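You operate a simulated robot arm through the tools that you are given. There is no shell and no other tool. Be economical: measure what you need, move in short steps, check, and stop when the job is done.

Carry out the task below with a simulated two-armed robot. There is one attempt and no reset: what you move stays moved.

TASK
Take the shop cloth from the top of the tall carton and hang it over the handle of the blocks drawer.

Only the result counts: the job must be done as asked and must still hold three seconds after the hand-in. Knocking over, shifting, dropping, spilling or breaking anything else fails it. Flat cloth is picked up by pressing the open fingertips on it (5 to 10 N) and closing them slowly along it; thin cloth reads only 2 to 8 mm in the jaws.

THE ROBOT
Two 7-joint arms with two-finger parallel grippers on one trunk, on a base that drives. Base frame: it is fixed to the floor where the robot stands at the start and does not move with it; the origin is under the middle of the robot, x ahead of it, y to its left, z up; the surface under the hand at the start is at about z = 56. Readings come in cm, rad, newtons and seconds.
The left shoulder is at the start at [7, 13.4, 87.6], the right one opposite. With the tool pointing down near the work surface each hand reaches from about 10 to 64 cm from the robot's upright axis, wherever it stands, measured 20 degrees to its own side. Payload 1.57 kg a hand.
The tool frame of a hand sits at the grasp point between the pads (the TCP): z along the fingers, y along the line on which they close. The tips reach 3 cm beyond it. Largest opening 8 cm; finger width 1.7, thickness 1.2; the body of the gripper, 4 by 8.2 cm, starts 8 cm behind the TCP.
Orientation is that of the tool frame in the base frame, as a unit quaternion [x, y, z, w]. With the fingers straight down and closing along the base's y, the tool's x points along the base's -x, its y along +y and its z along -z.

THE INTERFACE
- The arms move only by the tool nudge_tool. It takes "left_rows", "right_rows" or both (then of equal length, played together; a hand with none holds still); each is a list of rows, each a list of 7 numbers: the shift along the base's x, y, z in units of 150 mm (1.0 is 150 mm), then the turn, a rotation vector about the base's x, y, z in units of 45 degrees (1.0 is 45 degrees), then the finger opening in cm, from 0 to 8. In form: [[x, y, z, rx, ry, rz, gripper], ...]. A call has 1 to 20 rows; each row is the pose to reach, as a shift and turn from the pose commanded when the call began. A call with a number of a shift or a turn outside -1 to 1 is refused whole. A row lasts 0.2 s, in which the tool goes at most 5 cm and 0.15 rad; a call with a longer step from one row to the next is refused whole, and so is a gripper value outside its range. Where a pose cannot be reached the arm comes as near as it can. A force on the tool above 40 N (or 10 N above the force at the start of the call, whichever is more), or a blocked arm, ends the call early, and 0.2 s more pass. Each finger travels about 15.3 cm/s and halts on what it meets, pressing with about 28 N; the grip force reading is that of the motor and also rises with nothing between the fingers. The clock runs only during rows and for 0.2 s after the last one: add rows that repeat a pose to give the fingers time. It gives the time, the measured TCP pose, the force on the tool (base axes), the opening and the grip force at its end, in the units of the frame above (readings bear some noise), with the torque about the TCP (base axes, N m) and any sound that the robot's microphone picked up, and new pictures: "views" is both (left out), scene, wrist or none (wrist: the cameras of the hands that moved).
- Cameras (640 x 400 px; columns grow to the right, rows downward): "scene" is now at [12.62, 4.73, 109.1]; the picture's right is [0.53, -0.85, 0.00], its down [-0.59, -0.37, -0.71] and it looks along [0.60, 0.38, -0.70] (base axes); focal length 262 px, centre (320, 200). "left" rides on the left gripper at [7.2, 0.6, -12.2] in its tool frame; the picture's right is [-0.09, 1.00, 0.00], its down [-0.84, -0.08, -0.54] and it looks along [-0.54, -0.05, 0.84] (tool axes); focal length 238 px, centre (320, 200). "right" rides on the right gripper at [7.2, -0.7, -12.2] in its tool frame; the picture's right is [0.09, 1.00, 0.00], its down [-0.84, 0.08, -0.54] and it looks along [-0.54, 0.05, 0.84] (tool axes); focal length 238 px, centre (320, 200). There is no depth. A picture from a camera that has moved, and an enlarged one, comes with that camera's place and axes in the base frame and with its lens. The place of the scene camera against the robot may be out by one fixed shift of up to 1.2 cm in any direction.
- raise_lower(by): slides the trunk up (or, below 0, down) by that many cm; the arms and the scene camera ride with it, the base frame stays. It gives what a move gives, with no picture.
- base_move(legs): drives the robot by 1 to 6 legs, each [ahead, left, turn to the left] in cm, cm and rad, along the robot's own axes; the way and the turn of a leg run together, so that a leg with both is an arc; at most 150 cm and 3.142 rad a leg. The arms and the cameras ride along, it lands a little off, and it stops where it bumps. It gives what a move gives, and a new picture of the scene camera.
- turn_head(pan, tilt): turns the head with the scene camera to pan (to the left, within 1.501 rad either way) and tilt (down, from -0.506 to 1.204), counted from straight ahead of the robot. It gives what a move gives, and a new picture of the scene camera.
- enlarge(camera, box): a new picture of the part [left, top, right, bottom] of that camera's present view, enlarged. It takes no simulated time.
- hand_in(): hands the job in; it is judged then, once.

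Go step by step. Nothing tells you exact positions but the pictures and the camera data: compare them with the known pose of the tool, close in by small moves and look again before you grip or let go. The budget is 120 turns and 260 pictures, counting those below and the enlarged ones. Unless the task says otherwise, let go and move clear before handing in, and close with one line.

The tools are called after "Request:" by a JSON object that holds its "op" and its "data". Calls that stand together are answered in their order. nudge_tool: Moves the arms, as the interface text tells. Its arguments: {"type":"object","properties":{"left_rows":{"type":"array","items":{"type":"array","items":{"type":"number"}}},"right_rows":{"type":"array","items":{"type":"array","items":{"type":"number"}}},"views":{"type":"string","enum":["both","scene","wrist","none"]}},"required":[]} The other tools are called the same way: raise_lower (by) slides the trunk up or down; base_move (legs) drives the base; turn_head (pan, tilt) turns the head that bears the scene camera; enlarge (camera, box) takes an enlarged picture of a part of a camera's view; hand_in () hands the job in.

At the start:

```text
t: 0.0
left_eef_pos: [31.16, 35.37, 77.88]
left_tcp_rot: [0.0, 1.0, 0.0, 0.0]
left_force: [0.3, -0.3, 0.5]
left_moment: [-0.04, -0.02, 0.02]
left_grip_width: 7.98
left_grip_force: 0.0
right_eef_pos: [32.9, -0.93, 73.59]
right_tcp_rot: [0.0, 1.0, -0.001, 0.0]
right_force: [-0.1, 0.3, -0.1]
right_moment: [-0.03, 0.01, 0.01]
right_grip_width: 8.0
right_grip_force: 0.0
trunk travel left (down, up): [-45.0, 49.0]
robot x, y, heading: [0.3, 0.14, 0.003]
head pan, tilt: [0.56, 0.777]
```

scene: 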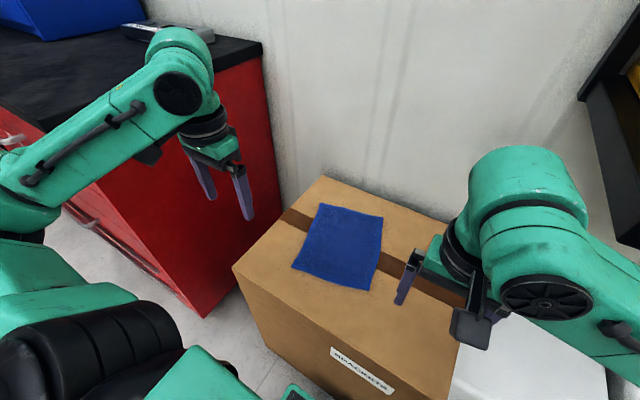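
right: 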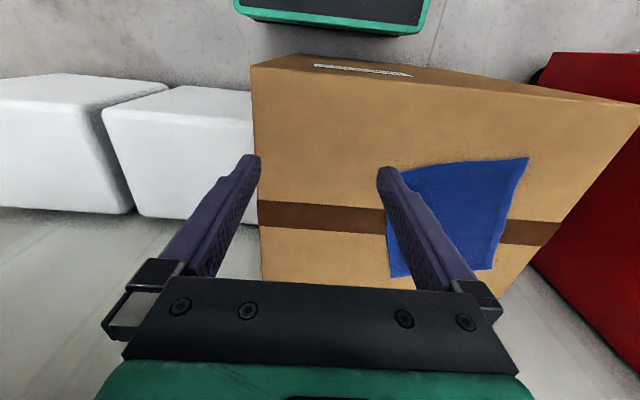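
left: 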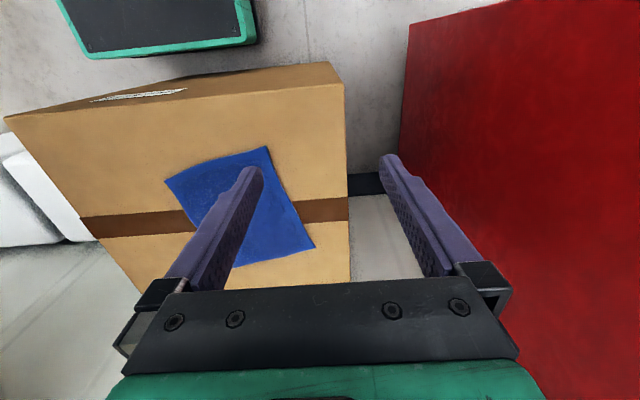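

The blue cloth lies on the carton ahead, and a red drawer cabinet stands to the left. I look around for the drawer labels first.

Request:
{"op": "turn_head", "data": {"pan": 1.3, "tilt": 0.7}}

Request:
{"op": "turn_head", "data": {"pan": -0.5, "tilt": 0.5}}

```text
t: 1.1
left_eef_pos: [31.14, 35.32, 77.93]
left_tcp_rot: [-0.001, 1.0, 0.0, 0.0]
left_force: [0.4, -0.5, 0.0]
left_moment: [-0.01, 0.01, 0.0]
left_grip_width: 8.0
left_grip_force: 0.0
right_eef_pos: [32.86, -0.89, 73.58]
right_tcp_rot: [0.0, 1.0, 0.0, -0.001]
right_force: [0.2, 0.6, -0.6]
right_moment: [0.02, -0.01, 0.01]
right_grip_width: 8.01
right_grip_force: 0.0
trunk travel left (down, up): [-45.0, 49.0]
robot x, y, heading: [0.33, -0.38, 0.002]
head pan, tilt: [1.3, 0.7]
camera scene: at [7.98, 8.57, 109.74], right [0.96, -0.27, 0.0], down [-0.17, -0.62, -0.76], along [0.2, 0.74, -0.64], focal length 262 px, centre (320, 200)
```

scene: 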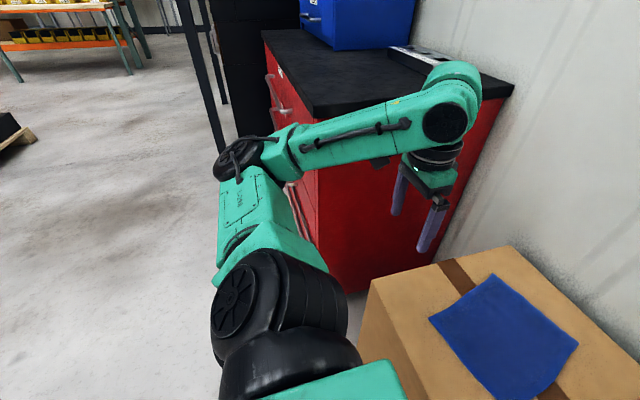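

```text
t: 2.9
left_eef_pos: [31.11, 35.28, 77.99]
left_tcp_rot: [0.0, 1.0, 0.0, 0.0]
left_force: [-0.1, 0.0, -0.6]
left_moment: [-0.01, 0.04, -0.02]
left_grip_width: 8.0
left_grip_force: 0.2
right_eef_pos: [32.98, -1.02, 73.56]
right_tcp_rot: [-0.001, 1.0, 0.0, 0.0]
right_force: [-0.3, 0.8, 0.3]
right_moment: [-0.01, -0.02, 0.02]
right_grip_width: 7.98
right_grip_force: 0.1
trunk travel left (down, up): [-45.0, 49.0]
robot x, y, heading: [0.15, -0.17, -0.003]
head pan, tilt: [-0.499, 0.499]
camera scene: at [13.69, -3.96, 111.51], right [-0.48, -0.88, 0.0], down [-0.42, 0.23, -0.88], along [0.77, -0.42, -0.48], focal length 262 px, centre (320, 200)
```

scene: 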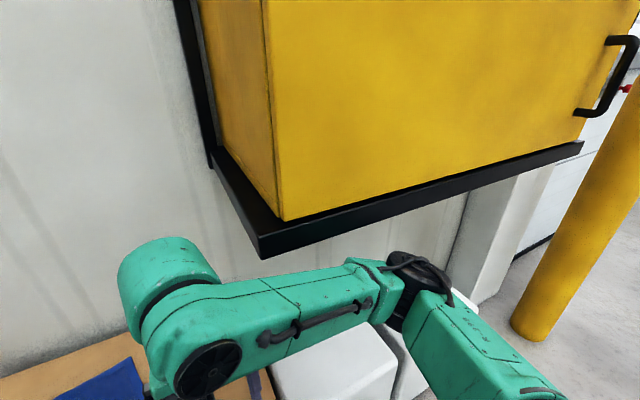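

The cloth is about 18 × 21 cm, centred near (47, 20) on the carton top at z≈56, with its near short edge around (38, 19). I bring the left hand over that edge, closing along it, and move the right hand aside.

Request:
{"op": "nudge_tool", "data": {"left_rows": [[0.1, -0.18, -0.12, 0, 0, 0.07, 6], [0.2, -0.36, -0.24, 0, 0, 0.14, 5], [0.3, -0.54, -0.36, 0, 0, 0.21, 4.5], [0.4, -0.72, -0.48, 0, 0, 0.28, 4.5], [0.5, -0.9, -0.55, 0, 0, 0.32, 4.5], [0.5, -0.9, -0.55, 0, 0, 0.32, 4.5]], "right_rows": [[0, -0.15, 0, 0, 0, 0, 8], [0, -0.3, 0, 0, 0, 0, 8], [0, -0.45, 0.1, 0, 0, 0, 8], [0, -0.6, 0.2, 0, 0, 0, 8], [0, -0.75, 0.2, 0, 0, 0, 8], [0, -0.75, 0.2, 0, 0, 0, 8]], "views": "none"}}

Request:
{"op": "turn_head", "data": {"pan": 0.5, "tilt": 0.8}}

Request:
{"op": "enlarge", "data": {"camera": "left", "box": [0, 0, 640, 400]}}

```text
t: 4.3
left_eef_pos: [38.31, 21.79, 69.67]
left_tcp_rot: [-0.127, 0.992, -0.002, 0.003]
left_force: [0.4, 0.4, 0.3]
left_moment: [0.02, -0.02, 0.06]
left_grip_width: 4.5
left_grip_force: 0.1
right_eef_pos: [32.6, -12.07, 76.66]
right_tcp_rot: [-0.001, 1.0, -0.001, 0.003]
right_force: [-24.8, 8.3, 0.1]
right_moment: [-1.26, -3.76, 0.23]
right_grip_width: 8.01
right_grip_force: 0.0
trunk travel left (down, up): [-45.0, 49.0]
robot x, y, heading: [-0.19, -0.19, -0.001]
head pan, tilt: [-0.499, 0.499]
```

```text
t: 5.6
left_eef_pos: [38.05, 21.82, 69.74]
left_tcp_rot: [-0.126, 0.992, 0.0, 0.003]
left_force: [0.2, -0.6, -0.4]
left_moment: [0.01, 0.02, -0.01]
left_grip_width: 4.5
left_grip_force: 0.0
right_eef_pos: [32.47, -11.96, 76.72]
right_tcp_rot: [-0.001, 1.0, -0.001, 0.003]
right_force: [-28.4, 6.0, -4.2]
right_moment: [-0.86, -4.22, 0.21]
right_grip_width: 8.0
right_grip_force: 0.0
trunk travel left (down, up): [-45.0, 49.0]
robot x, y, heading: [-0.07, 0.12, -0.002]
head pan, tilt: [0.499, 0.799]
camera scene: at [12.17, 4.36, 108.98], right [0.48, -0.88, 0.0], down [-0.63, -0.34, -0.7], along [0.62, 0.33, -0.71], focal length 262 px, centre (320, 200)
```

scene: 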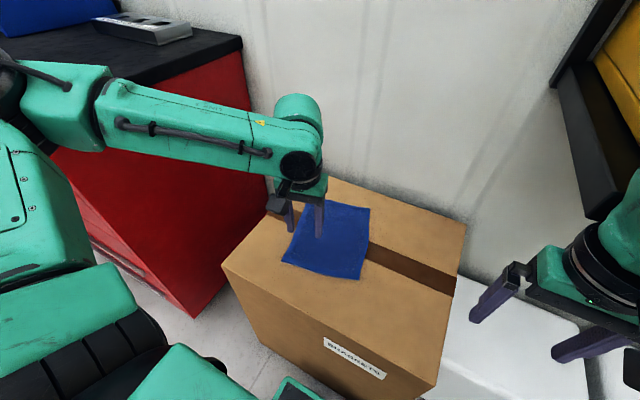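

```text
1.00 times, centred on (320, 200) of left (not enlarged: the box is as wide or as high as the picture)
camera zoom: at [31.09, 20.61, 82.02], right [-0.16, 0.99, 0.0], down [0.83, 0.13, 0.55], along [0.54, 0.09, -0.84], focal length 238 px, centre (320, 200)
```

zoom: 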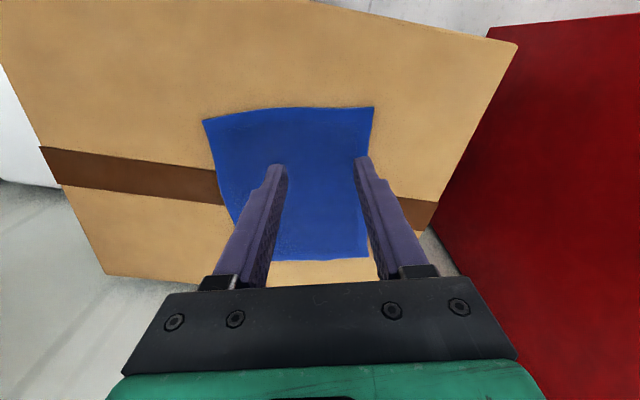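

The right hand bumped the black shelf at the right; I back it away at once, and check that nothing shifted.

Request:
{"op": "nudge_tool", "data": {"right_rows": [[-0.2, 0.1, 0, 0, 0, 0, 8], [-0.4, 0.2, 0, 0, 0, 0, 8], [-0.5, 0.3, -0.1, 0, 0, 0, 8], [-0.5, 0.3, -0.1, 0, 0, 0, 8]], "views": "scene"}}

Request:
{"op": "turn_head", "data": {"pan": -0.5, "tilt": 0.5}}

```text
t: 6.6
left_eef_pos: [38.77, 21.79, 69.52]
left_tcp_rot: [-0.126, 0.992, 0.0, 0.0]
left_force: [0.9, -0.3, 1.0]
left_moment: [-0.01, 0.0, -0.03]
left_grip_width: 4.49
left_grip_force: 0.1
right_eef_pos: [31.0, -11.15, 76.39]
right_tcp_rot: [0.0, 1.0, 0.0, 0.0]
right_force: [0.1, -0.7, 0.3]
right_moment: [-0.03, 0.0, 0.0]
right_grip_width: 8.0
right_grip_force: 0.1
right hand out of reach, approached as far as the arm can: row 1, 2, 3, 4
trunk travel left (down, up): [-45.0, 49.0]
robot x, y, heading: [0.2, 0.12, 0.0]
head pan, tilt: [0.499, 0.799]
camera scene: at [12.78, 4.25, 108.91], right [0.48, -0.88, 0.0], down [-0.63, -0.34, -0.7], along [0.61, 0.33, -0.72], focal length 262 px, centre (320, 200)
```

scene: 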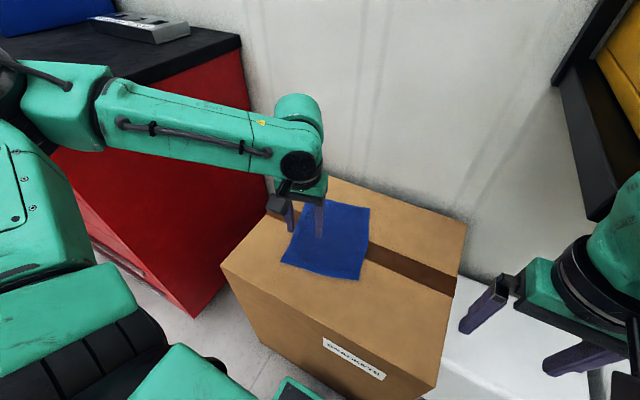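

```text
t: 7.8
left_eef_pos: [38.55, 21.73, 69.49]
left_tcp_rot: [-0.126, 0.992, 0.0, 0.001]
left_force: [0.1, 0.0, -0.6]
left_moment: [-0.01, -0.01, 0.0]
left_grip_width: 4.51
left_grip_force: 0.1
right_eef_pos: [30.94, -11.17, 76.49]
right_tcp_rot: [0.0, 1.0, 0.0, 0.0]
right_force: [-0.3, 0.5, -0.3]
right_moment: [-0.02, 0.0, -0.02]
right_grip_width: 8.03
right_grip_force: 0.1
trunk travel left (down, up): [-45.0, 49.0]
robot x, y, heading: [-0.25, -0.25, 0.0]
head pan, tilt: [-0.499, 0.499]
camera scene: at [13.7, -3.97, 111.51], right [-0.48, -0.88, 0.0], down [-0.42, 0.23, -0.88], along [0.77, -0.42, -0.48], focal length 262 px, centre (320, 200)
```

scene: 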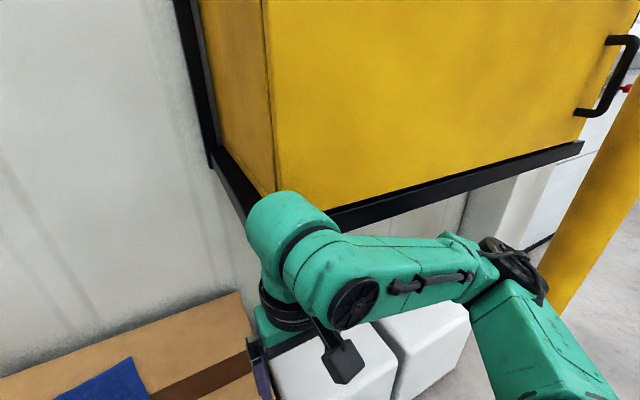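

The contact is gone and the yellow cabinet looks unmoved. I lower the left hand above the cloth's near edge.

Request:
{"op": "nudge_tool", "data": {"left_rows": [[0.01, -0.21, -0.1, 0, 0, 0, 4.5], [0.01, -0.21, -0.3, 0, 0, 0, 4.5], [0.01, -0.21, -0.45, 0, 0, 0, 4.5], [0.01, -0.21, -0.57, 0, 0, 0, 4.5], [0.01, -0.21, -0.57, 0, 0, 0, 4.5]], "views": "wrist"}}

Request:
{"op": "turn_head", "data": {"pan": 0.5, "tilt": 0.8}}

```text
t: 9.0
left_eef_pos: [38.84, 18.79, 61.03]
left_tcp_rot: [-0.125, 0.992, -0.001, 0.001]
left_force: [-0.1, 0.5, 0.2]
left_moment: [0.01, -0.03, -0.01]
left_grip_width: 4.49
left_grip_force: 0.0
right_eef_pos: [30.91, -11.2, 76.43]
right_tcp_rot: [0.0, 1.0, 0.0, 0.0]
right_force: [0.2, 0.8, 0.3]
right_moment: [-0.02, 0.02, 0.03]
right_grip_width: 8.0
right_grip_force: 0.1
trunk travel left (down, up): [-45.0, 49.0]
robot x, y, heading: [0.43, -0.18, 0.003]
head pan, tilt: [-0.499, 0.499]
camera left: at [31.69, 17.44, 73.34], right [-0.16, 0.99, 0.0], down [0.83, 0.13, 0.54], along [0.54, 0.09, -0.84], focal length 238 px, centre (320, 200)
```

left: 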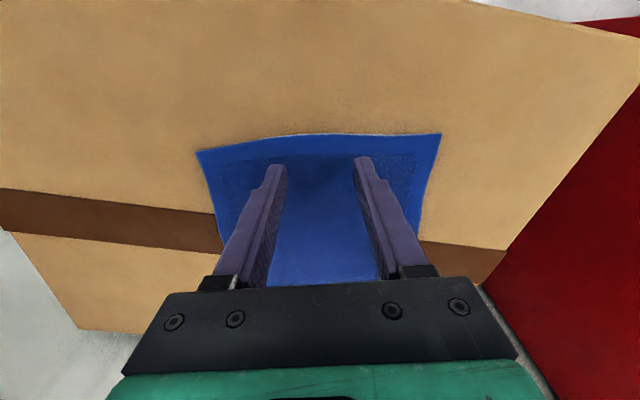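

```text
t: 10.3
left_eef_pos: [38.77, 18.72, 61.06]
left_tcp_rot: [-0.125, 0.992, 0.0, 0.001]
left_force: [-1.2, 0.7, 0.3]
left_moment: [0.01, 0.01, 0.04]
left_grip_width: 4.49
left_grip_force: 0.1
right_eef_pos: [30.92, -11.27, 76.54]
right_tcp_rot: [0.001, 1.0, 0.0, 0.0]
right_force: [0.7, 0.6, 0.1]
right_moment: [0.02, 0.01, 0.0]
right_grip_width: 8.0
right_grip_force: 0.1
trunk travel left (down, up): [-45.0, 49.0]
robot x, y, heading: [-0.01, -0.29, 0.0]
head pan, tilt: [0.499, 0.799]
camera scene: at [12.79, 4.24, 108.91], right [0.48, -0.88, 0.0], down [-0.63, -0.34, -0.7], along [0.61, 0.33, -0.72], focal length 262 px, centre (320, 200)
```

scene: 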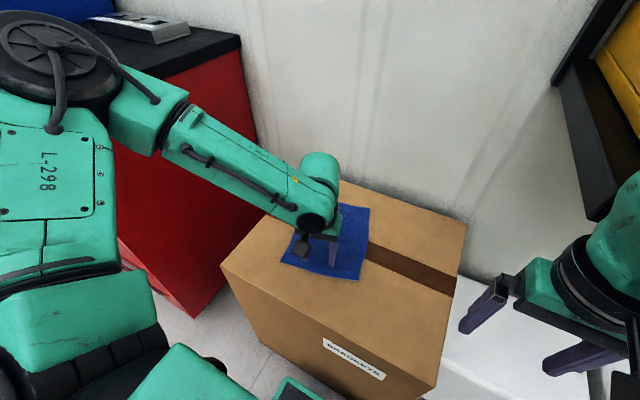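

I descend gently to find the surface.

Request:
{"op": "nudge_tool", "data": {"left_rows": [[0, 0, -0.04, 0, 0, 0, 4.5], [0, 0, -0.08, 0, 0, 0, 4.5], [0, 0, -0.11, 0, 0, 0, 4.5], [0, 0, -0.13, 0, 0, 0, 4.5], [0, 0, -0.13, 0, 0, 0, 4.5]], "views": "wrist"}}

```text
t: 11.5
left_eef_pos: [38.66, 18.68, 59.35]
left_tcp_rot: [-0.125, 0.992, -0.001, 0.002]
left_force: [0.1, 3.7, 17.5]
left_moment: [0.21, 0.06, 0.02]
left_grip_width: 4.5
left_grip_force: 0.1
right_eef_pos: [30.93, -11.21, 76.54]
right_tcp_rot: [0.0, 1.0, 0.0, 0.001]
right_force: [0.4, 0.1, 0.3]
right_moment: [-0.01, 0.0, -0.02]
right_grip_width: 7.98
right_grip_force: 0.0
trunk travel left (down, up): [-45.0, 49.0]
robot x, y, heading: [0.54, -0.1, 0.002]
head pan, tilt: [0.499, 0.799]
camera left: at [31.63, 17.41, 71.57], right [-0.16, 0.99, 0.0], down [0.83, 0.13, 0.55], along [0.54, 0.09, -0.84], focal length 238 px, centre (320, 200)
```

left: 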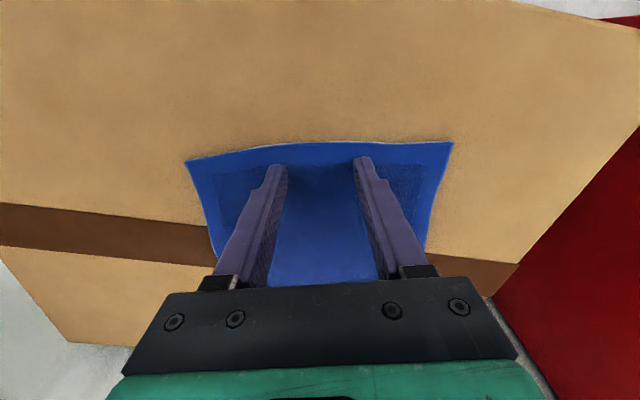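

The contact is firm at 17 N, so I ease off a bit and close slowly along the cloth.

Request:
{"op": "nudge_tool", "data": {"left_rows": [[0, 0, 0.009, 0, 0, 0, 4.5], [0, 0, 0.009, 0, 0, 0, 4.2], [0, 0, 0.009, 0, 0, 0, 3.9], [0, 0, 0.009, 0, 0, 0, 3.6], [0, 0, 0.009, 0, 0, 0, 3.3], [0, 0, 0.009, 0, 0, 0, 3.0], [0, 0, 0.009, 0, 0, 0, 2.7], [0, 0, 0.009, 0, 0, 0, 2.4], [0, 0, 0.009, 0, 0, 0, 2.1], [0, 0, 0.009, 0, 0, 0, 1.8], [0, 0, 0.009, 0, 0, 0, 1.5], [0, 0, 0.009, 0, 0, 0, 1.2], [0, 0, 0.009, 0, 0, 0, 0.9], [0, 0, 0.009, 0, 0, 0, 0.6], [0, 0, 0.009, 0, 0, 0, 0.3], [0, 0, 0.009, 0, 0, 0, 0], [0, 0, 0.009, 0, 0, 0, 0], [0, 0, 0.009, 0, 0, 0, 0]], "views": "wrist"}}

```text
t: 15.3
left_eef_pos: [38.74, 18.72, 59.26]
left_tcp_rot: [-0.125, 0.992, 0.0, 0.001]
left_force: [-0.7, -0.4, 7.0]
left_moment: [0.01, -0.03, -0.01]
left_grip_width: 0.44
left_grip_force: 24.9
right_eef_pos: [30.95, -11.2, 76.5]
right_tcp_rot: [0.0, 1.0, 0.0, 0.0]
right_force: [-0.7, 0.0, 0.4]
right_moment: [-0.01, -0.05, -0.01]
right_grip_width: 8.01
right_grip_force: 0.0
trunk travel left (down, up): [-45.0, 49.0]
robot x, y, heading: [-0.05, -0.01, 0.0]
head pan, tilt: [0.499, 0.799]
camera left: at [31.65, 17.42, 71.65], right [-0.16, 0.99, 0.0], down [0.83, 0.13, 0.54], along [0.54, 0.09, -0.84], focal length 238 px, centre (320, 200)
```

left: 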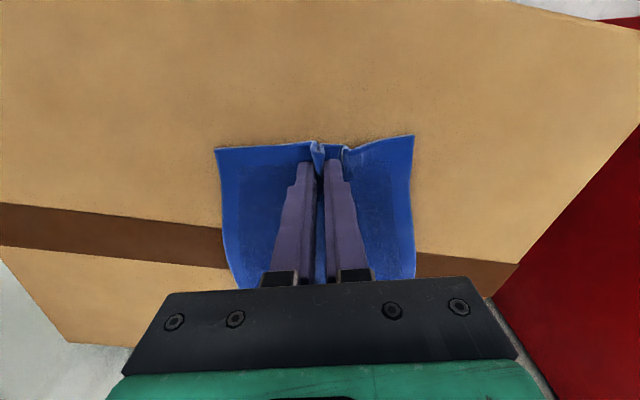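

Width 4.4 mm means cloth is in the jaws. I lift straight up and look.

Request:
{"op": "nudge_tool", "data": {"left_rows": [[0, 0, 0.1, 0, 0, 0, 0], [0, 0, 0.25, 0, 0, 0, 0], [0, 0, 0.4, 0, 0, 0, 0], [0, 0, 0.6, 0, 0, 0, 0], [0, 0, 0.8, 0, 0, 0, 0], [0, 0, 1.0, 0, 0, 0, 0], [0, 0, 1.0, 0, 0, 0, 0]], "views": "none"}}

Request:
{"op": "nudge_tool", "data": {"left_rows": [[-0.1, 0, 0.15, 0, 0, 0, 0], [-0.2, 0, 0.3, 0, 0, 0, 0], [-0.3, 0, 0.5, 0, 0, 0, 0], [-0.4, 0, 0.7, 0, 0, 0, 0], [-0.4, 0, 0.7, 0, 0, 0, 0]]}}

```text
t: 16.9
left_eef_pos: [38.9, 18.53, 74.41]
left_tcp_rot: [-0.125, 0.992, 0.001, 0.0]
left_force: [0.0, 0.1, 1.0]
left_moment: [0.0, 0.01, -0.01]
left_grip_width: 0.47
left_grip_force: 25.1
right_eef_pos: [30.86, -11.25, 76.49]
right_tcp_rot: [0.0, 1.0, 0.0, 0.0]
right_force: [-0.5, 0.0, 0.4]
right_moment: [0.03, -0.02, -0.02]
right_grip_width: 7.98
right_grip_force: 0.1
trunk travel left (down, up): [-45.0, 49.0]
robot x, y, heading: [0.19, 0.31, -0.0]
head pan, tilt: [0.499, 0.799]
```

```text
t: 18.1
left_eef_pos: [32.84, 18.61, 84.72]
left_tcp_rot: [-0.126, 0.992, -0.001, 0.0]
left_force: [-0.1, 0.0, 0.4]
left_moment: [-0.02, 0.02, 0.03]
left_grip_width: 0.47
left_grip_force: 25.0
right_eef_pos: [30.95, -11.2, 76.51]
right_tcp_rot: [0.0, 1.0, -0.001, 0.0]
right_force: [-0.2, -0.1, -0.5]
right_moment: [0.0, 0.01, -0.01]
right_grip_width: 8.01
right_grip_force: 0.1
trunk travel left (down, up): [-45.0, 49.0]
robot x, y, heading: [-0.27, 0.06, -0.0]
head pan, tilt: [0.499, 0.799]
camera scene: at [12.83, 4.25, 108.91], right [0.48, -0.88, 0.0], down [-0.63, -0.34, -0.7], along [0.61, 0.33, -0.72], focal length 262 px, centre (320, 200)
camera left: at [25.76, 17.45, 97.08], right [-0.16, 0.99, 0.0], down [0.83, 0.13, 0.54], along [0.53, 0.09, -0.84], focal length 238 px, centre (320, 200)
```

scene: 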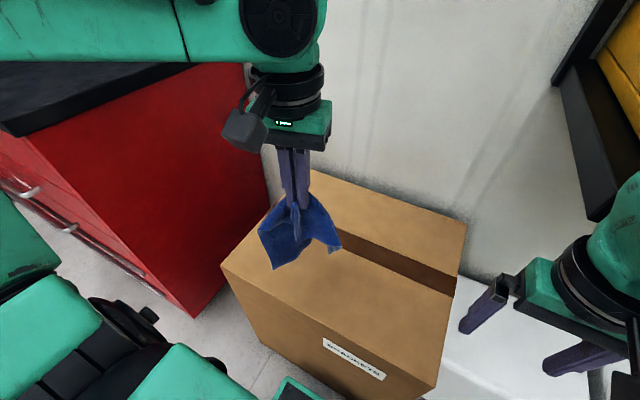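
left: 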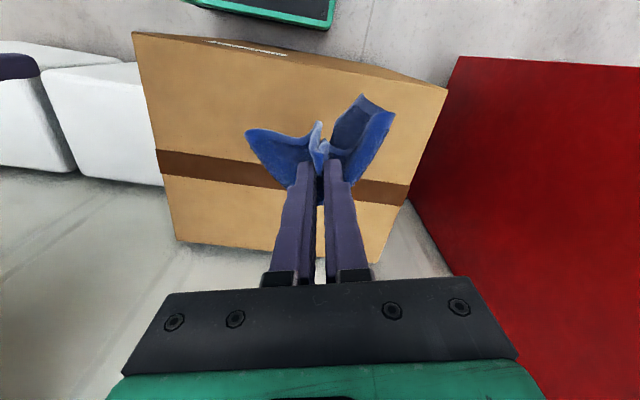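

The cloth is in hand. Before driving I look around for free floor.

Request:
{"op": "turn_head", "data": {"pan": 1.5, "tilt": 0.45}}

Request:
{"op": "turn_head", "data": {"pan": -1.5, "tilt": 0.5}}

```text
t: 19.4
left_eef_pos: [32.86, 18.8, 84.73]
left_tcp_rot: [-0.126, 0.992, 0.0, 0.0]
left_force: [-0.2, 0.0, -0.6]
left_moment: [-0.03, 0.0, 0.02]
left_grip_width: 0.48
left_grip_force: 25.3
right_eef_pos: [30.87, -11.13, 76.43]
right_tcp_rot: [-0.001, 1.0, 0.0, 0.0]
right_force: [-0.3, -0.4, 0.0]
right_moment: [0.01, 0.01, 0.01]
right_grip_width: 8.01
right_grip_force: 0.0
trunk travel left (down, up): [-45.0, 49.0]
robot x, y, heading: [0.34, 0.29, 0.001]
head pan, tilt: [1.499, 0.45]
camera scene: at [6.37, 9.55, 111.95], right [1.0, -0.07, 0.0], down [-0.03, -0.43, -0.9], along [0.07, 0.9, -0.44], focal length 262 px, centre (320, 200)
```

scene: 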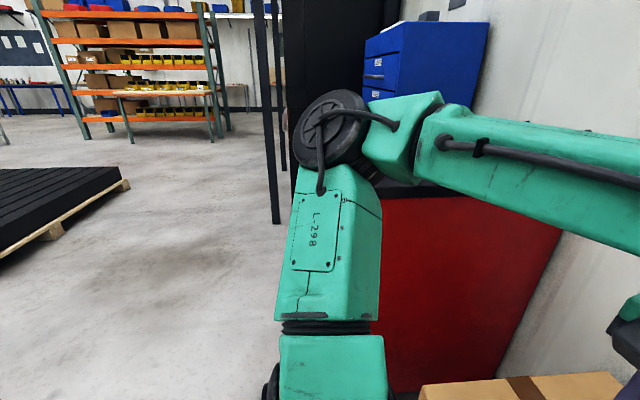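

```text
t: 22.0
left_eef_pos: [32.79, 18.79, 84.73]
left_tcp_rot: [-0.126, 0.992, 0.0, 0.0]
left_force: [-0.4, 0.6, -0.5]
left_moment: [-0.01, -0.04, 0.0]
left_grip_width: 0.45
left_grip_force: 25.5
right_eef_pos: [30.93, -11.14, 76.53]
right_tcp_rot: [-0.001, 1.0, 0.0, 0.0]
right_force: [-0.6, 0.6, 1.0]
right_moment: [-0.01, -0.01, 0.01]
right_grip_width: 8.02
right_grip_force: 0.2
trunk travel left (down, up): [-45.0, 49.0]
robot x, y, heading: [0.39, 0.11, 0.0]
head pan, tilt: [-1.499, 0.499]
camera scene: at [6.36, -8.69, 111.51], right [-1.0, -0.07, 0.0], down [-0.03, 0.48, -0.88], along [0.06, -0.88, -0.48], focal length 262 px, centre (320, 200)
```

scene: 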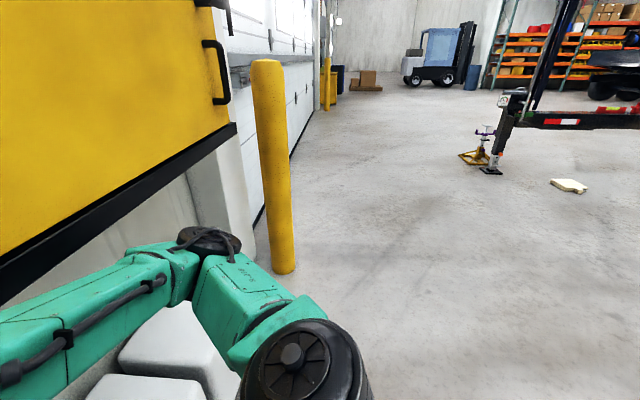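

The floor behind looks open. I back away and look at the cabinet fronts.

Request:
{"op": "base_move", "data": {"legs": [[-60, 0, 0]]}}

Request:
{"op": "turn_head", "data": {"pan": 0.9, "tilt": 0.4}}

```text
t: 25.3
left_eef_pos: [-26.62, 18.65, 84.77]
left_tcp_rot: [-0.123, 0.992, 0.0, 0.001]
left_force: [-0.1, 0.9, -1.1]
left_moment: [0.01, 0.0, 0.01]
left_grip_width: 0.45
left_grip_force: 25.1
right_eef_pos: [-28.65, -11.28, 76.56]
right_tcp_rot: [0.002, 1.0, 0.0, 0.001]
right_force: [0.2, 0.5, 0.1]
right_moment: [0.0, -0.01, 0.0]
right_grip_width: 7.98
right_grip_force: 0.0
trunk travel left (down, up): [-45.0, 49.0]
robot x, y, heading: [-59.49, 0.42, 0.001]
head pan, tilt: [-1.499, 0.499]
camera scene: at [-53.27, -8.57, 111.51], right [-1.0, -0.07, 0.0], down [-0.03, 0.48, -0.88], along [0.06, -0.88, -0.48], focal length 262 px, centre (320, 200)
```

scene: 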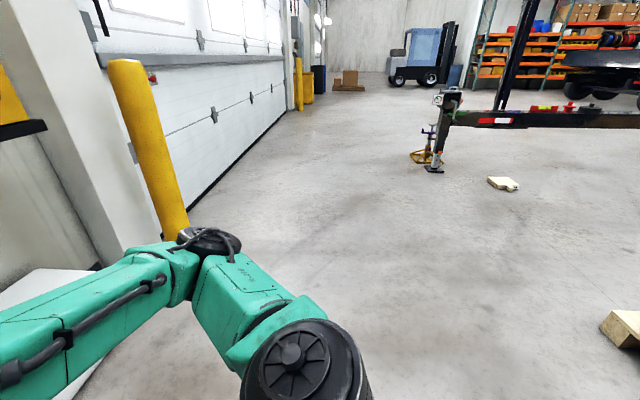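

```text
t: 27.5
left_eef_pos: [-26.45, 18.69, 84.61]
left_tcp_rot: [-0.124, 0.992, -0.001, -0.001]
left_force: [0.1, -0.7, -0.4]
left_moment: [0.02, -0.02, 0.02]
left_grip_width: 0.48
left_grip_force: 24.9
right_eef_pos: [-28.52, -11.28, 76.44]
right_tcp_rot: [0.002, 1.0, 0.0, 0.0]
right_force: [-0.6, 0.2, -1.4]
right_moment: [-0.01, 0.01, 0.01]
right_grip_width: 8.01
right_grip_force: 0.0
trunk travel left (down, up): [-45.0, 49.0]
robot x, y, heading: [-59.66, -0.23, -0.007]
head pan, tilt: [0.901, 0.4]
camera scene: at [-48.05, 7.73, 112.42], right [0.78, -0.63, 0.0], down [-0.24, -0.3, -0.92], along [0.58, 0.72, -0.39], focal length 262 px, centre (320, 200)
```

scene: 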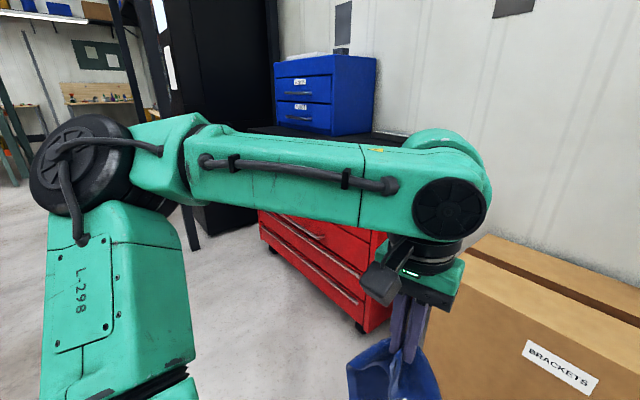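

Request:
{"op": "enlarge", "data": {"camera": "scene", "box": [260, 50, 380, 125]}}

Request:
{"op": "base_move", "data": {"legs": [[-25, 60, 0]]}}

Request:
{"op": "turn_head", "data": {"pan": 0.1, "tilt": 0.6}}

```text
5.33 times, centred on (320, 88) of scene
camera zoom: at [-48.05, 7.73, 112.42], right [0.78, -0.63, 0.0], down [-0.24, -0.3, -0.92], along [0.58, 0.72, -0.39], focal length 1400 px, centre (320, 800)
```

zoom: 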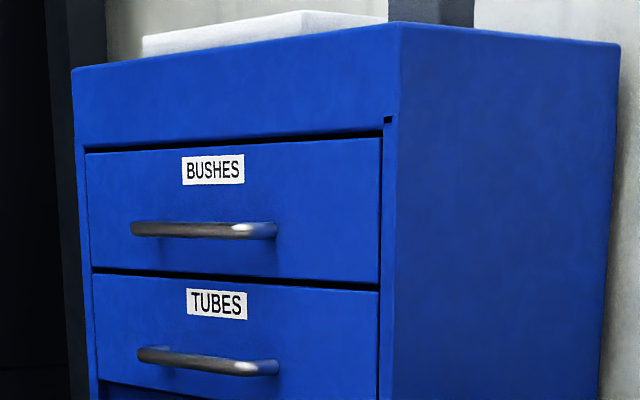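

```text
t: 31.1
left_eef_pos: [-51.12, 78.09, 84.71]
left_tcp_rot: [-0.119, 0.993, -0.001, 0.001]
left_force: [-0.3, -0.5, -0.6]
left_moment: [0.01, -0.02, 0.0]
left_grip_width: 0.47
left_grip_force: 25.2
right_eef_pos: [-53.42, 48.15, 76.42]
right_tcp_rot: [0.007, 1.0, 0.0, 0.0]
right_force: [0.0, -0.6, 0.5]
right_moment: [-0.04, 0.0, -0.03]
right_grip_width: 7.99
right_grip_force: 0.0
trunk travel left (down, up): [-45.0, 49.0]
robot x, y, heading: [-84.01, 59.76, -0.014]
head pan, tilt: [0.901, 0.4]
camera scene: at [-72.62, 67.35, 112.42], right [0.77, -0.63, 0.0], down [-0.25, -0.3, -0.92], along [0.58, 0.71, -0.39], focal length 262 px, centre (320, 200)
```

scene: 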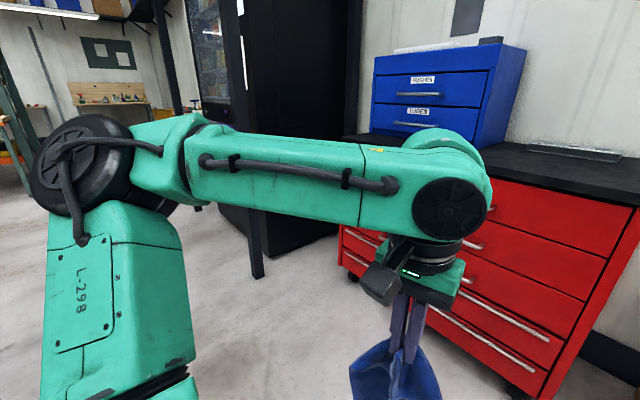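

```text
t: 32.3
left_eef_pos: [-51.03, 78.09, 84.81]
left_tcp_rot: [-0.119, 0.993, 0.0, 0.0]
left_force: [0.6, -0.8, 0.5]
left_moment: [0.03, -0.02, 0.02]
left_grip_width: 0.49
left_grip_force: 24.9
right_eef_pos: [-53.53, 48.24, 76.37]
right_tcp_rot: [0.006, 1.0, 0.0, 0.0]
right_force: [-0.1, -1.0, -0.2]
right_moment: [-0.02, 0.02, 0.01]
right_grip_width: 8.0
right_grip_force: 0.0
trunk travel left (down, up): [-45.0, 49.0]
robot x, y, heading: [-84.33, 59.59, -0.011]
head pan, tilt: [0.099, 0.6]
camera scene: at [-69.66, 60.9, 110.6], right [0.09, -1.0, 0.0], down [-0.56, -0.05, -0.83], along [0.82, 0.07, -0.56], focal length 262 px, centre (320, 200)
```

scene: 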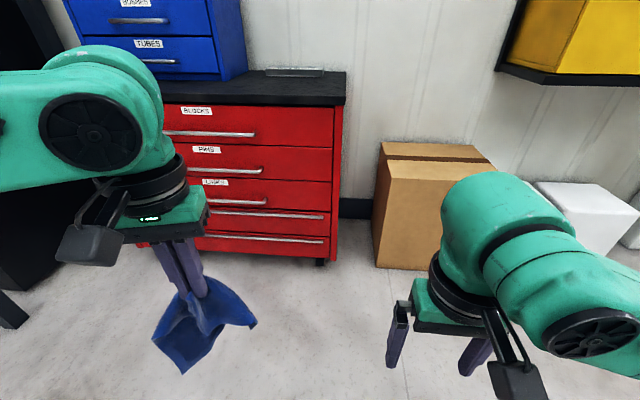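

The BLOCKS drawer is the top red one. I enlarge it.

Request:
{"op": "enlarge", "data": {"camera": "scene", "box": [150, 60, 350, 185]}}

Request:
{"op": "base_move", "data": {"legs": [[0, 25, 0]]}}

```text
3.20 times, centred on (250, 122) of scene
camera zoom: at [-69.66, 60.9, 110.6], right [0.09, -1.0, 0.0], down [-0.56, -0.05, -0.83], along [0.82, 0.07, -0.56], focal length 840 px, centre (544, 448)
```

zoom: 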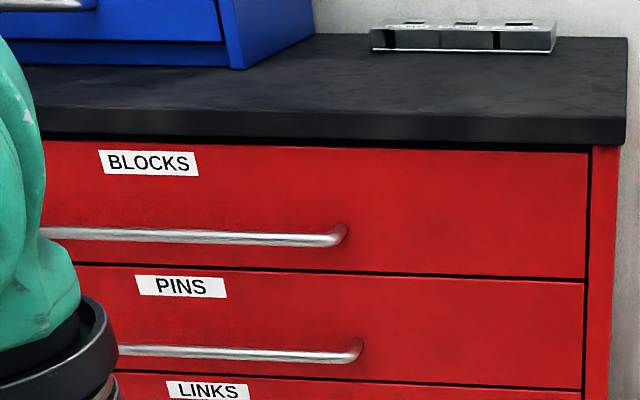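

```text
t: 34.1
left_eef_pos: [-50.58, 102.76, 84.77]
left_tcp_rot: [-0.117, 0.993, -0.001, 0.0]
left_force: [0.2, -0.5, 1.0]
left_moment: [-0.04, 0.01, 0.03]
left_grip_width: 0.47
left_grip_force: 24.8
right_eef_pos: [-52.97, 73.09, 76.46]
right_tcp_rot: [0.008, 1.0, 0.0, 0.0]
right_force: [0.2, 1.4, 0.8]
right_moment: [0.02, -0.02, -0.02]
right_grip_width: 8.01
right_grip_force: 0.1
trunk travel left (down, up): [-45.0, 49.0]
robot x, y, heading: [-83.96, 84.76, -0.015]
head pan, tilt: [0.099, 0.6]
camera scene: at [-69.26, 85.78, 110.6], right [0.08, -1.0, 0.0], down [-0.56, -0.05, -0.82], along [0.82, 0.07, -0.57], focal length 262 px, centre (320, 200)
```

scene: 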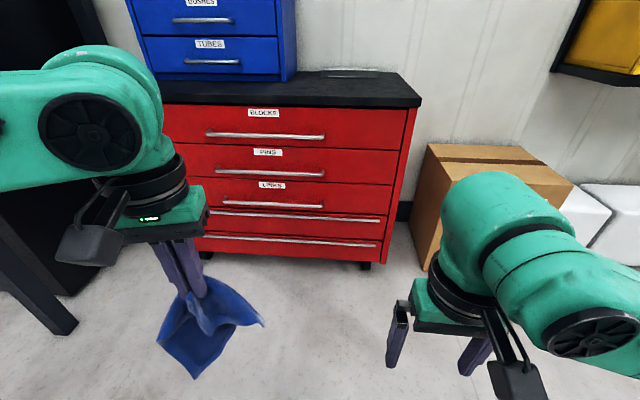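

I now see the whole blocks handle: roughly x≈21, y from 92 to 136, z≈76. I enlarge to judge its depth and the countertop overhang.

Request:
{"op": "enlarge", "data": {"camera": "scene", "box": [190, 70, 430, 220]}}

Request:
{"op": "base_move", "data": {"legs": [[0, -60, 0], [50, 0, 0]]}}

Request:
{"op": "turn_head", "data": {"pan": 1.0, "tilt": 0.4}}

```text
2.67 times, centred on (310, 145) of scene
camera zoom: at [-69.26, 85.78, 110.6], right [0.08, -1.0, 0.0], down [-0.56, -0.05, -0.82], along [0.82, 0.07, -0.57], focal length 700 px, centre (347, 347)
```

zoom: 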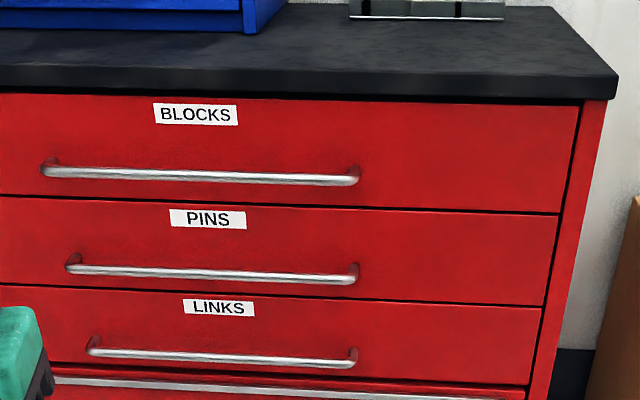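

```text
t: 40.0
left_eef_pos: [-2.14, 41.08, 84.79]
left_tcp_rot: [-0.112, 0.994, 0.0, 0.0]
left_force: [0.4, 0.1, -0.6]
left_moment: [0.02, 0.0, 0.02]
left_grip_width: 0.43
left_grip_force: 25.0
right_eef_pos: [-4.82, 11.21, 76.44]
right_tcp_rot: [0.014, 1.0, 0.0, 0.0]
right_force: [0.3, -0.1, -0.1]
right_moment: [0.03, 0.01, 0.01]
right_grip_width: 8.01
right_grip_force: 0.1
trunk travel left (down, up): [-45.0, 49.0]
robot x, y, heading: [-35.9, 23.04, -0.025]
head pan, tilt: [0.099, 0.6]
camera scene: at [-20.98, 24.1, 110.59], right [0.07, -1.0, 0.0], down [-0.56, -0.04, -0.82], along [0.82, 0.06, -0.57], focal length 262 px, centre (320, 200)
```

scene: 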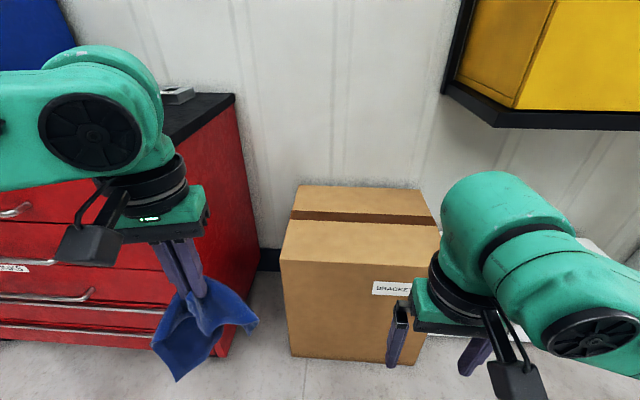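

```text
t: 41.2
left_eef_pos: [-2.16, 40.97, 84.61]
left_tcp_rot: [-0.111, 0.994, 0.0, 0.0]
left_force: [0.3, -0.7, -1.5]
left_moment: [0.02, -0.01, 0.02]
left_grip_width: 0.49
left_grip_force: 25.0
right_eef_pos: [-4.91, 11.23, 76.48]
right_tcp_rot: [0.014, 1.0, 0.0, 0.0]
right_force: [-0.5, 0.3, -0.5]
right_moment: [0.01, 0.03, 0.02]
right_grip_width: 8.01
right_grip_force: 0.0
trunk travel left (down, up): [-45.0, 49.0]
robot x, y, heading: [-35.27, 23.24, -0.032]
head pan, tilt: [1.0, 0.4]
camera scene: at [-24.61, 31.11, 112.42], right [0.83, -0.56, 0.0], down [-0.22, -0.32, -0.92], along [0.52, 0.76, -0.39], focal length 262 px, centre (320, 200)
```

scene: 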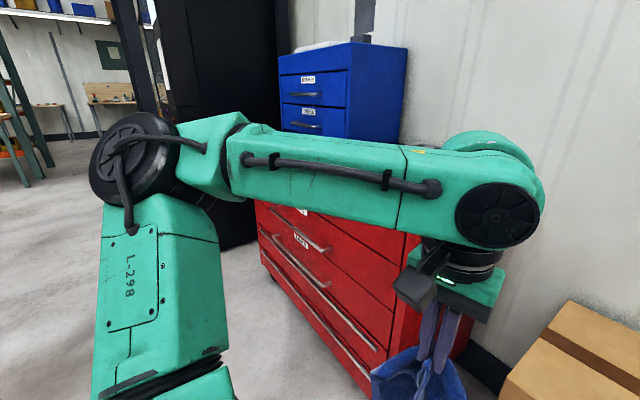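

The blocks handle stands off the drawer by about 4–5 cm, under a slightly overhanging counter. I drive to stand squarely in front of it, still at a distance.

Request:
{"op": "base_move", "data": {"legs": [[-8, 0, 0.032], [0, 72, 0]]}}

Request:
{"op": "turn_head", "data": {"pan": 0.0, "tilt": 0.6}}

Request:
{"op": "enlarge", "data": {"camera": "left", "box": [0, 0, 640, 400]}}

```text
t: 45.7
left_eef_pos: [-11.76, 113.35, 84.74]
left_tcp_rot: [-0.135, 0.991, 0.0, 0.0]
left_force: [0.1, 0.6, -0.3]
left_moment: [0.01, -0.03, 0.0]
left_grip_width: 0.46
left_grip_force: 25.7
right_eef_pos: [-13.05, 83.29, 76.52]
right_tcp_rot: [-0.009, 1.0, 0.0, 0.0]
right_force: [0.3, 1.1, -0.4]
right_moment: [-0.01, 0.01, -0.04]
right_grip_width: 7.99
right_grip_force: 0.1
trunk travel left (down, up): [-45.0, 49.0]
robot x, y, heading: [-44.44, 93.96, 0.022]
head pan, tilt: [1.0, 0.4]
camera scene: at [-33.71, 102.31, 112.42], right [0.85, -0.52, 0.0], down [-0.2, -0.33, -0.92], along [0.48, 0.78, -0.39], focal length 262 px, centre (320, 200)
```

scene: 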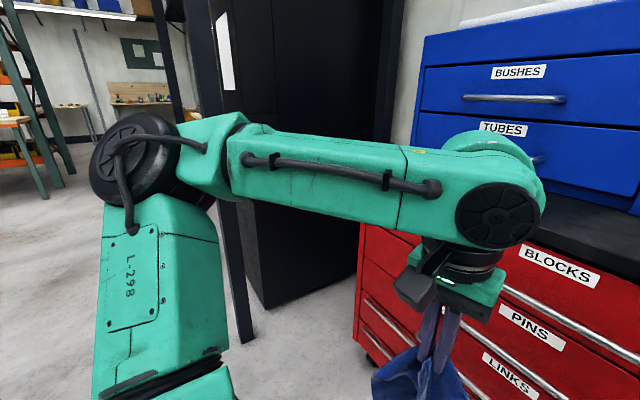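

```text
t: 47.0
left_eef_pos: [-11.84, 113.3, 84.72]
left_tcp_rot: [-0.135, 0.991, 0.0, 0.0]
left_force: [1.1, 0.8, -0.6]
left_moment: [-0.01, -0.02, -0.04]
left_grip_width: 0.48
left_grip_force: 25.1
right_eef_pos: [-13.05, 83.35, 76.49]
right_tcp_rot: [-0.01, 1.0, -0.001, 0.0]
right_force: [0.3, 0.3, -0.4]
right_moment: [0.0, 0.02, 0.03]
right_grip_width: 8.01
right_grip_force: 0.1
trunk travel left (down, up): [-45.0, 49.0]
robot x, y, heading: [-44.24, 93.8, 0.016]
head pan, tilt: [0.0, 0.6]
camera scene: at [-29.73, 94.57, 110.6], right [0.02, -1.0, 0.0], down [-0.56, -0.01, -0.83], along [0.82, 0.02, -0.56], focal length 262 px, centre (320, 200)
```

scene: 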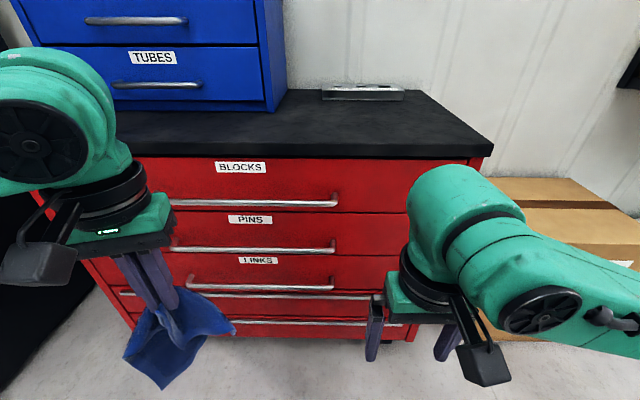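

```text
1.00 times, centred on (320, 200) of left (not enlarged: the box is as wide or as high as the picture)
camera zoom: at [-18.86, 111.85, 97.06], right [-0.18, 0.98, 0.0], down [0.83, 0.15, 0.54], along [0.53, 0.1, -0.84], focal length 238 px, centre (320, 200)
```

zoom: 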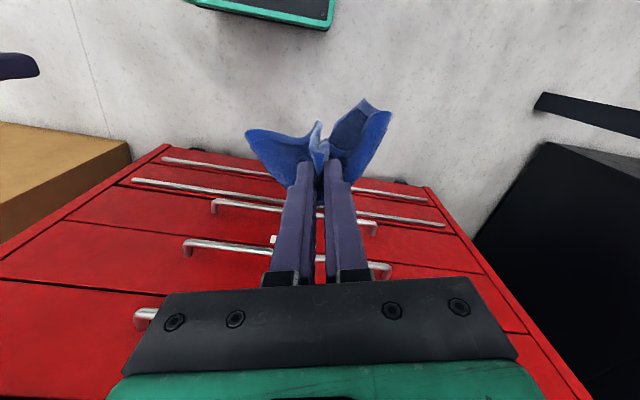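

Request:
{"op": "enlarge", "data": {"camera": "scene", "box": [150, 130, 390, 280]}}

Request:
{"op": "enlarge", "data": {"camera": "left", "box": [100, 120, 440, 335]}}

Request:
{"op": "enlarge", "data": {"camera": "right", "box": [0, 0, 640, 400]}}

```text
2.67 times, centred on (270, 205) of scene
camera zoom: at [-29.73, 94.57, 110.6], right [0.02, -1.0, 0.0], down [-0.56, -0.01, -0.83], along [0.82, 0.02, -0.56], focal length 700 px, centre (453, 187)
```

zoom: 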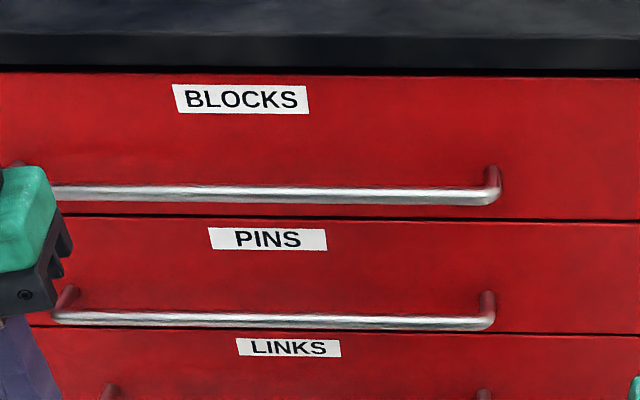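

```text
1.86 times, centred on (270, 228) of left
camera zoom: at [-18.86, 111.85, 97.06], right [-0.18, 0.98, 0.0], down [0.83, 0.15, 0.54], along [0.53, 0.1, -0.84], focal length 443 px, centre (413, 149)
```

zoom: 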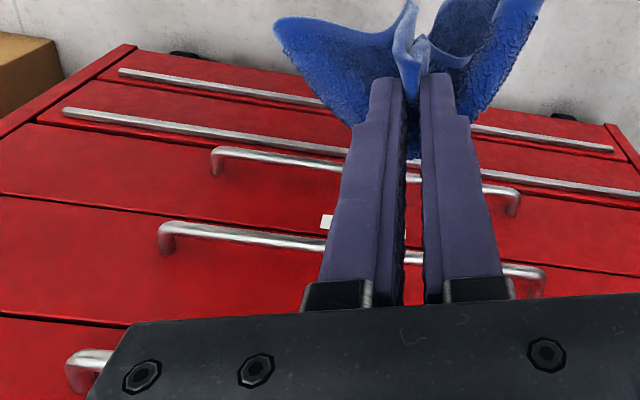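

```text
1.00 times, centred on (320, 200) of right (not enlarged: the box is as wide or as high as the picture)
camera zoom: at [-20.31, 82.52, 88.62], right [-0.11, 0.99, 0.0], down [0.84, 0.09, 0.54], along [0.54, 0.06, -0.84], focal length 238 px, centre (320, 200)
```

zoom: 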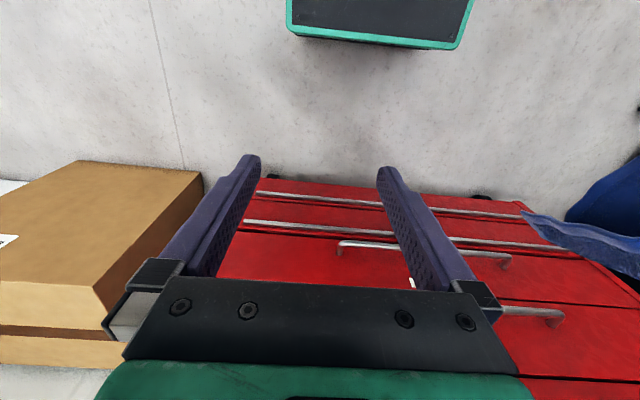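

I raise the trunk, square the tool to the drawer, and tilt the fingertips 30° forward so the gripper body stays clear of the counter.

Request:
{"op": "raise_lower", "data": {"by": 18}}

Request:
{"op": "nudge_tool", "data": {"left_rows": [[0, 0, 0, 0, 0, -0.15, 0], [0, 0, 0, 0, 0, -0.34, 0], [0, 0, 0, 0, 0, -0.34, 0]], "views": "none"}}

Request:
{"op": "nudge_tool", "data": {"left_rows": [[0, 0, 0, 0, -0.15, 0, 0], [0, 0, 0, 0, -0.3, 0, 0], [0, 0, 0, 0, -0.45, 0, 0], [0, 0, 0, 0, -0.6, 0, 0], [0, 0, 0, 0, -0.67, 0, 0], [0, 0, 0, 0, -0.67, 0, 0]]}}

```text
t: 49.0
left_eef_pos: [-11.71, 113.24, 102.65]
left_tcp_rot: [-0.134, 0.991, 0.0, 0.0]
left_force: [-0.7, -0.2, 0.4]
left_moment: [0.0, -0.01, -0.04]
left_grip_width: 0.45
left_grip_force: 25.1
right_eef_pos: [-13.14, 83.29, 94.44]
right_tcp_rot: [-0.009, 1.0, 0.0, 0.0]
right_force: [-0.9, -0.2, 1.0]
right_moment: [0.04, 0.03, 0.06]
right_grip_width: 8.02
right_grip_force: 0.0
trunk travel left (down, up): [-63.0, 31.0]
robot x, y, heading: [-44.31, 93.99, 0.02]
head pan, tilt: [0.0, 0.6]
```

```text
t: 49.8
left_eef_pos: [-11.7, 113.19, 102.63]
left_tcp_rot: [-0.002, 1.0, 0.0, 0.0]
left_force: [-0.2, -0.1, -0.1]
left_moment: [0.01, 0.02, 0.07]
left_grip_width: 0.44
left_grip_force: 25.2
right_eef_pos: [-13.13, 83.37, 94.48]
right_tcp_rot: [-0.01, 1.0, 0.0, 0.0]
right_force: [0.0, -0.4, -0.6]
right_moment: [-0.04, 0.0, -0.01]
right_grip_width: 8.0
right_grip_force: 0.1
trunk travel left (down, up): [-63.0, 31.0]
robot x, y, heading: [-44.32, 94.06, 0.016]
head pan, tilt: [0.0, 0.6]
```

```text
t: 51.2
left_eef_pos: [-9.33, 113.74, 107.08]
left_tcp_rot: [-0.003, 0.965, 0.0, 0.26]
left_force: [-0.3, 0.4, 0.7]
left_moment: [0.02, 0.03, 0.03]
left_grip_width: 0.45
left_grip_force: 25.1
left hand out of reach, approached as far as the arm can: row 3, 4, 5, 6
right_eef_pos: [-13.09, 83.32, 94.47]
right_tcp_rot: [-0.01, 1.0, 0.0, 0.0]
right_force: [0.2, 0.2, -0.8]
right_moment: [0.0, -0.02, 0.0]
right_grip_width: 8.02
right_grip_force: 0.1
trunk travel left (down, up): [-63.0, 31.0]
robot x, y, heading: [-44.24, 93.84, 0.018]
head pan, tilt: [0.0, 0.6]
camera scene: at [-29.75, 94.57, 128.6], right [0.02, -1.0, 0.0], down [-0.56, -0.01, -0.83], along [0.82, 0.02, -0.56], focal length 262 px, centre (320, 200)
camera left: at [-21.6, 114.35, 114.29], right [0.08, 1.0, 0.04], down [0.45, -0.07, 0.89], along [0.89, -0.05, -0.45], focal length 238 px, centre (320, 200)
```

scene: 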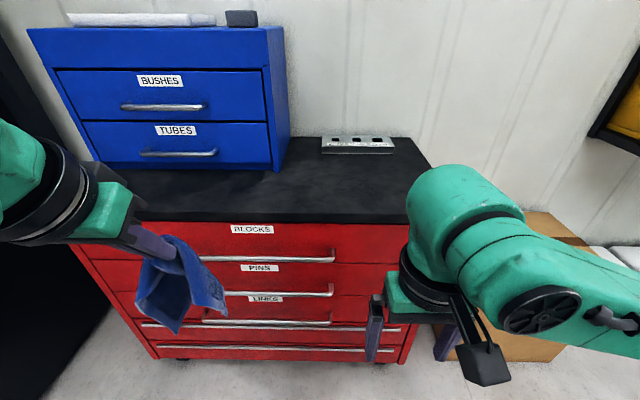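
left: 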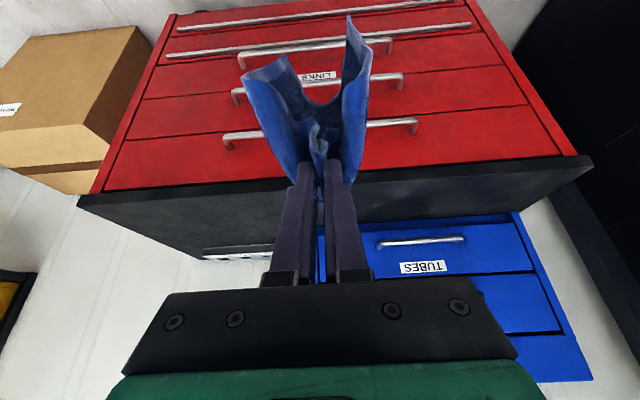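

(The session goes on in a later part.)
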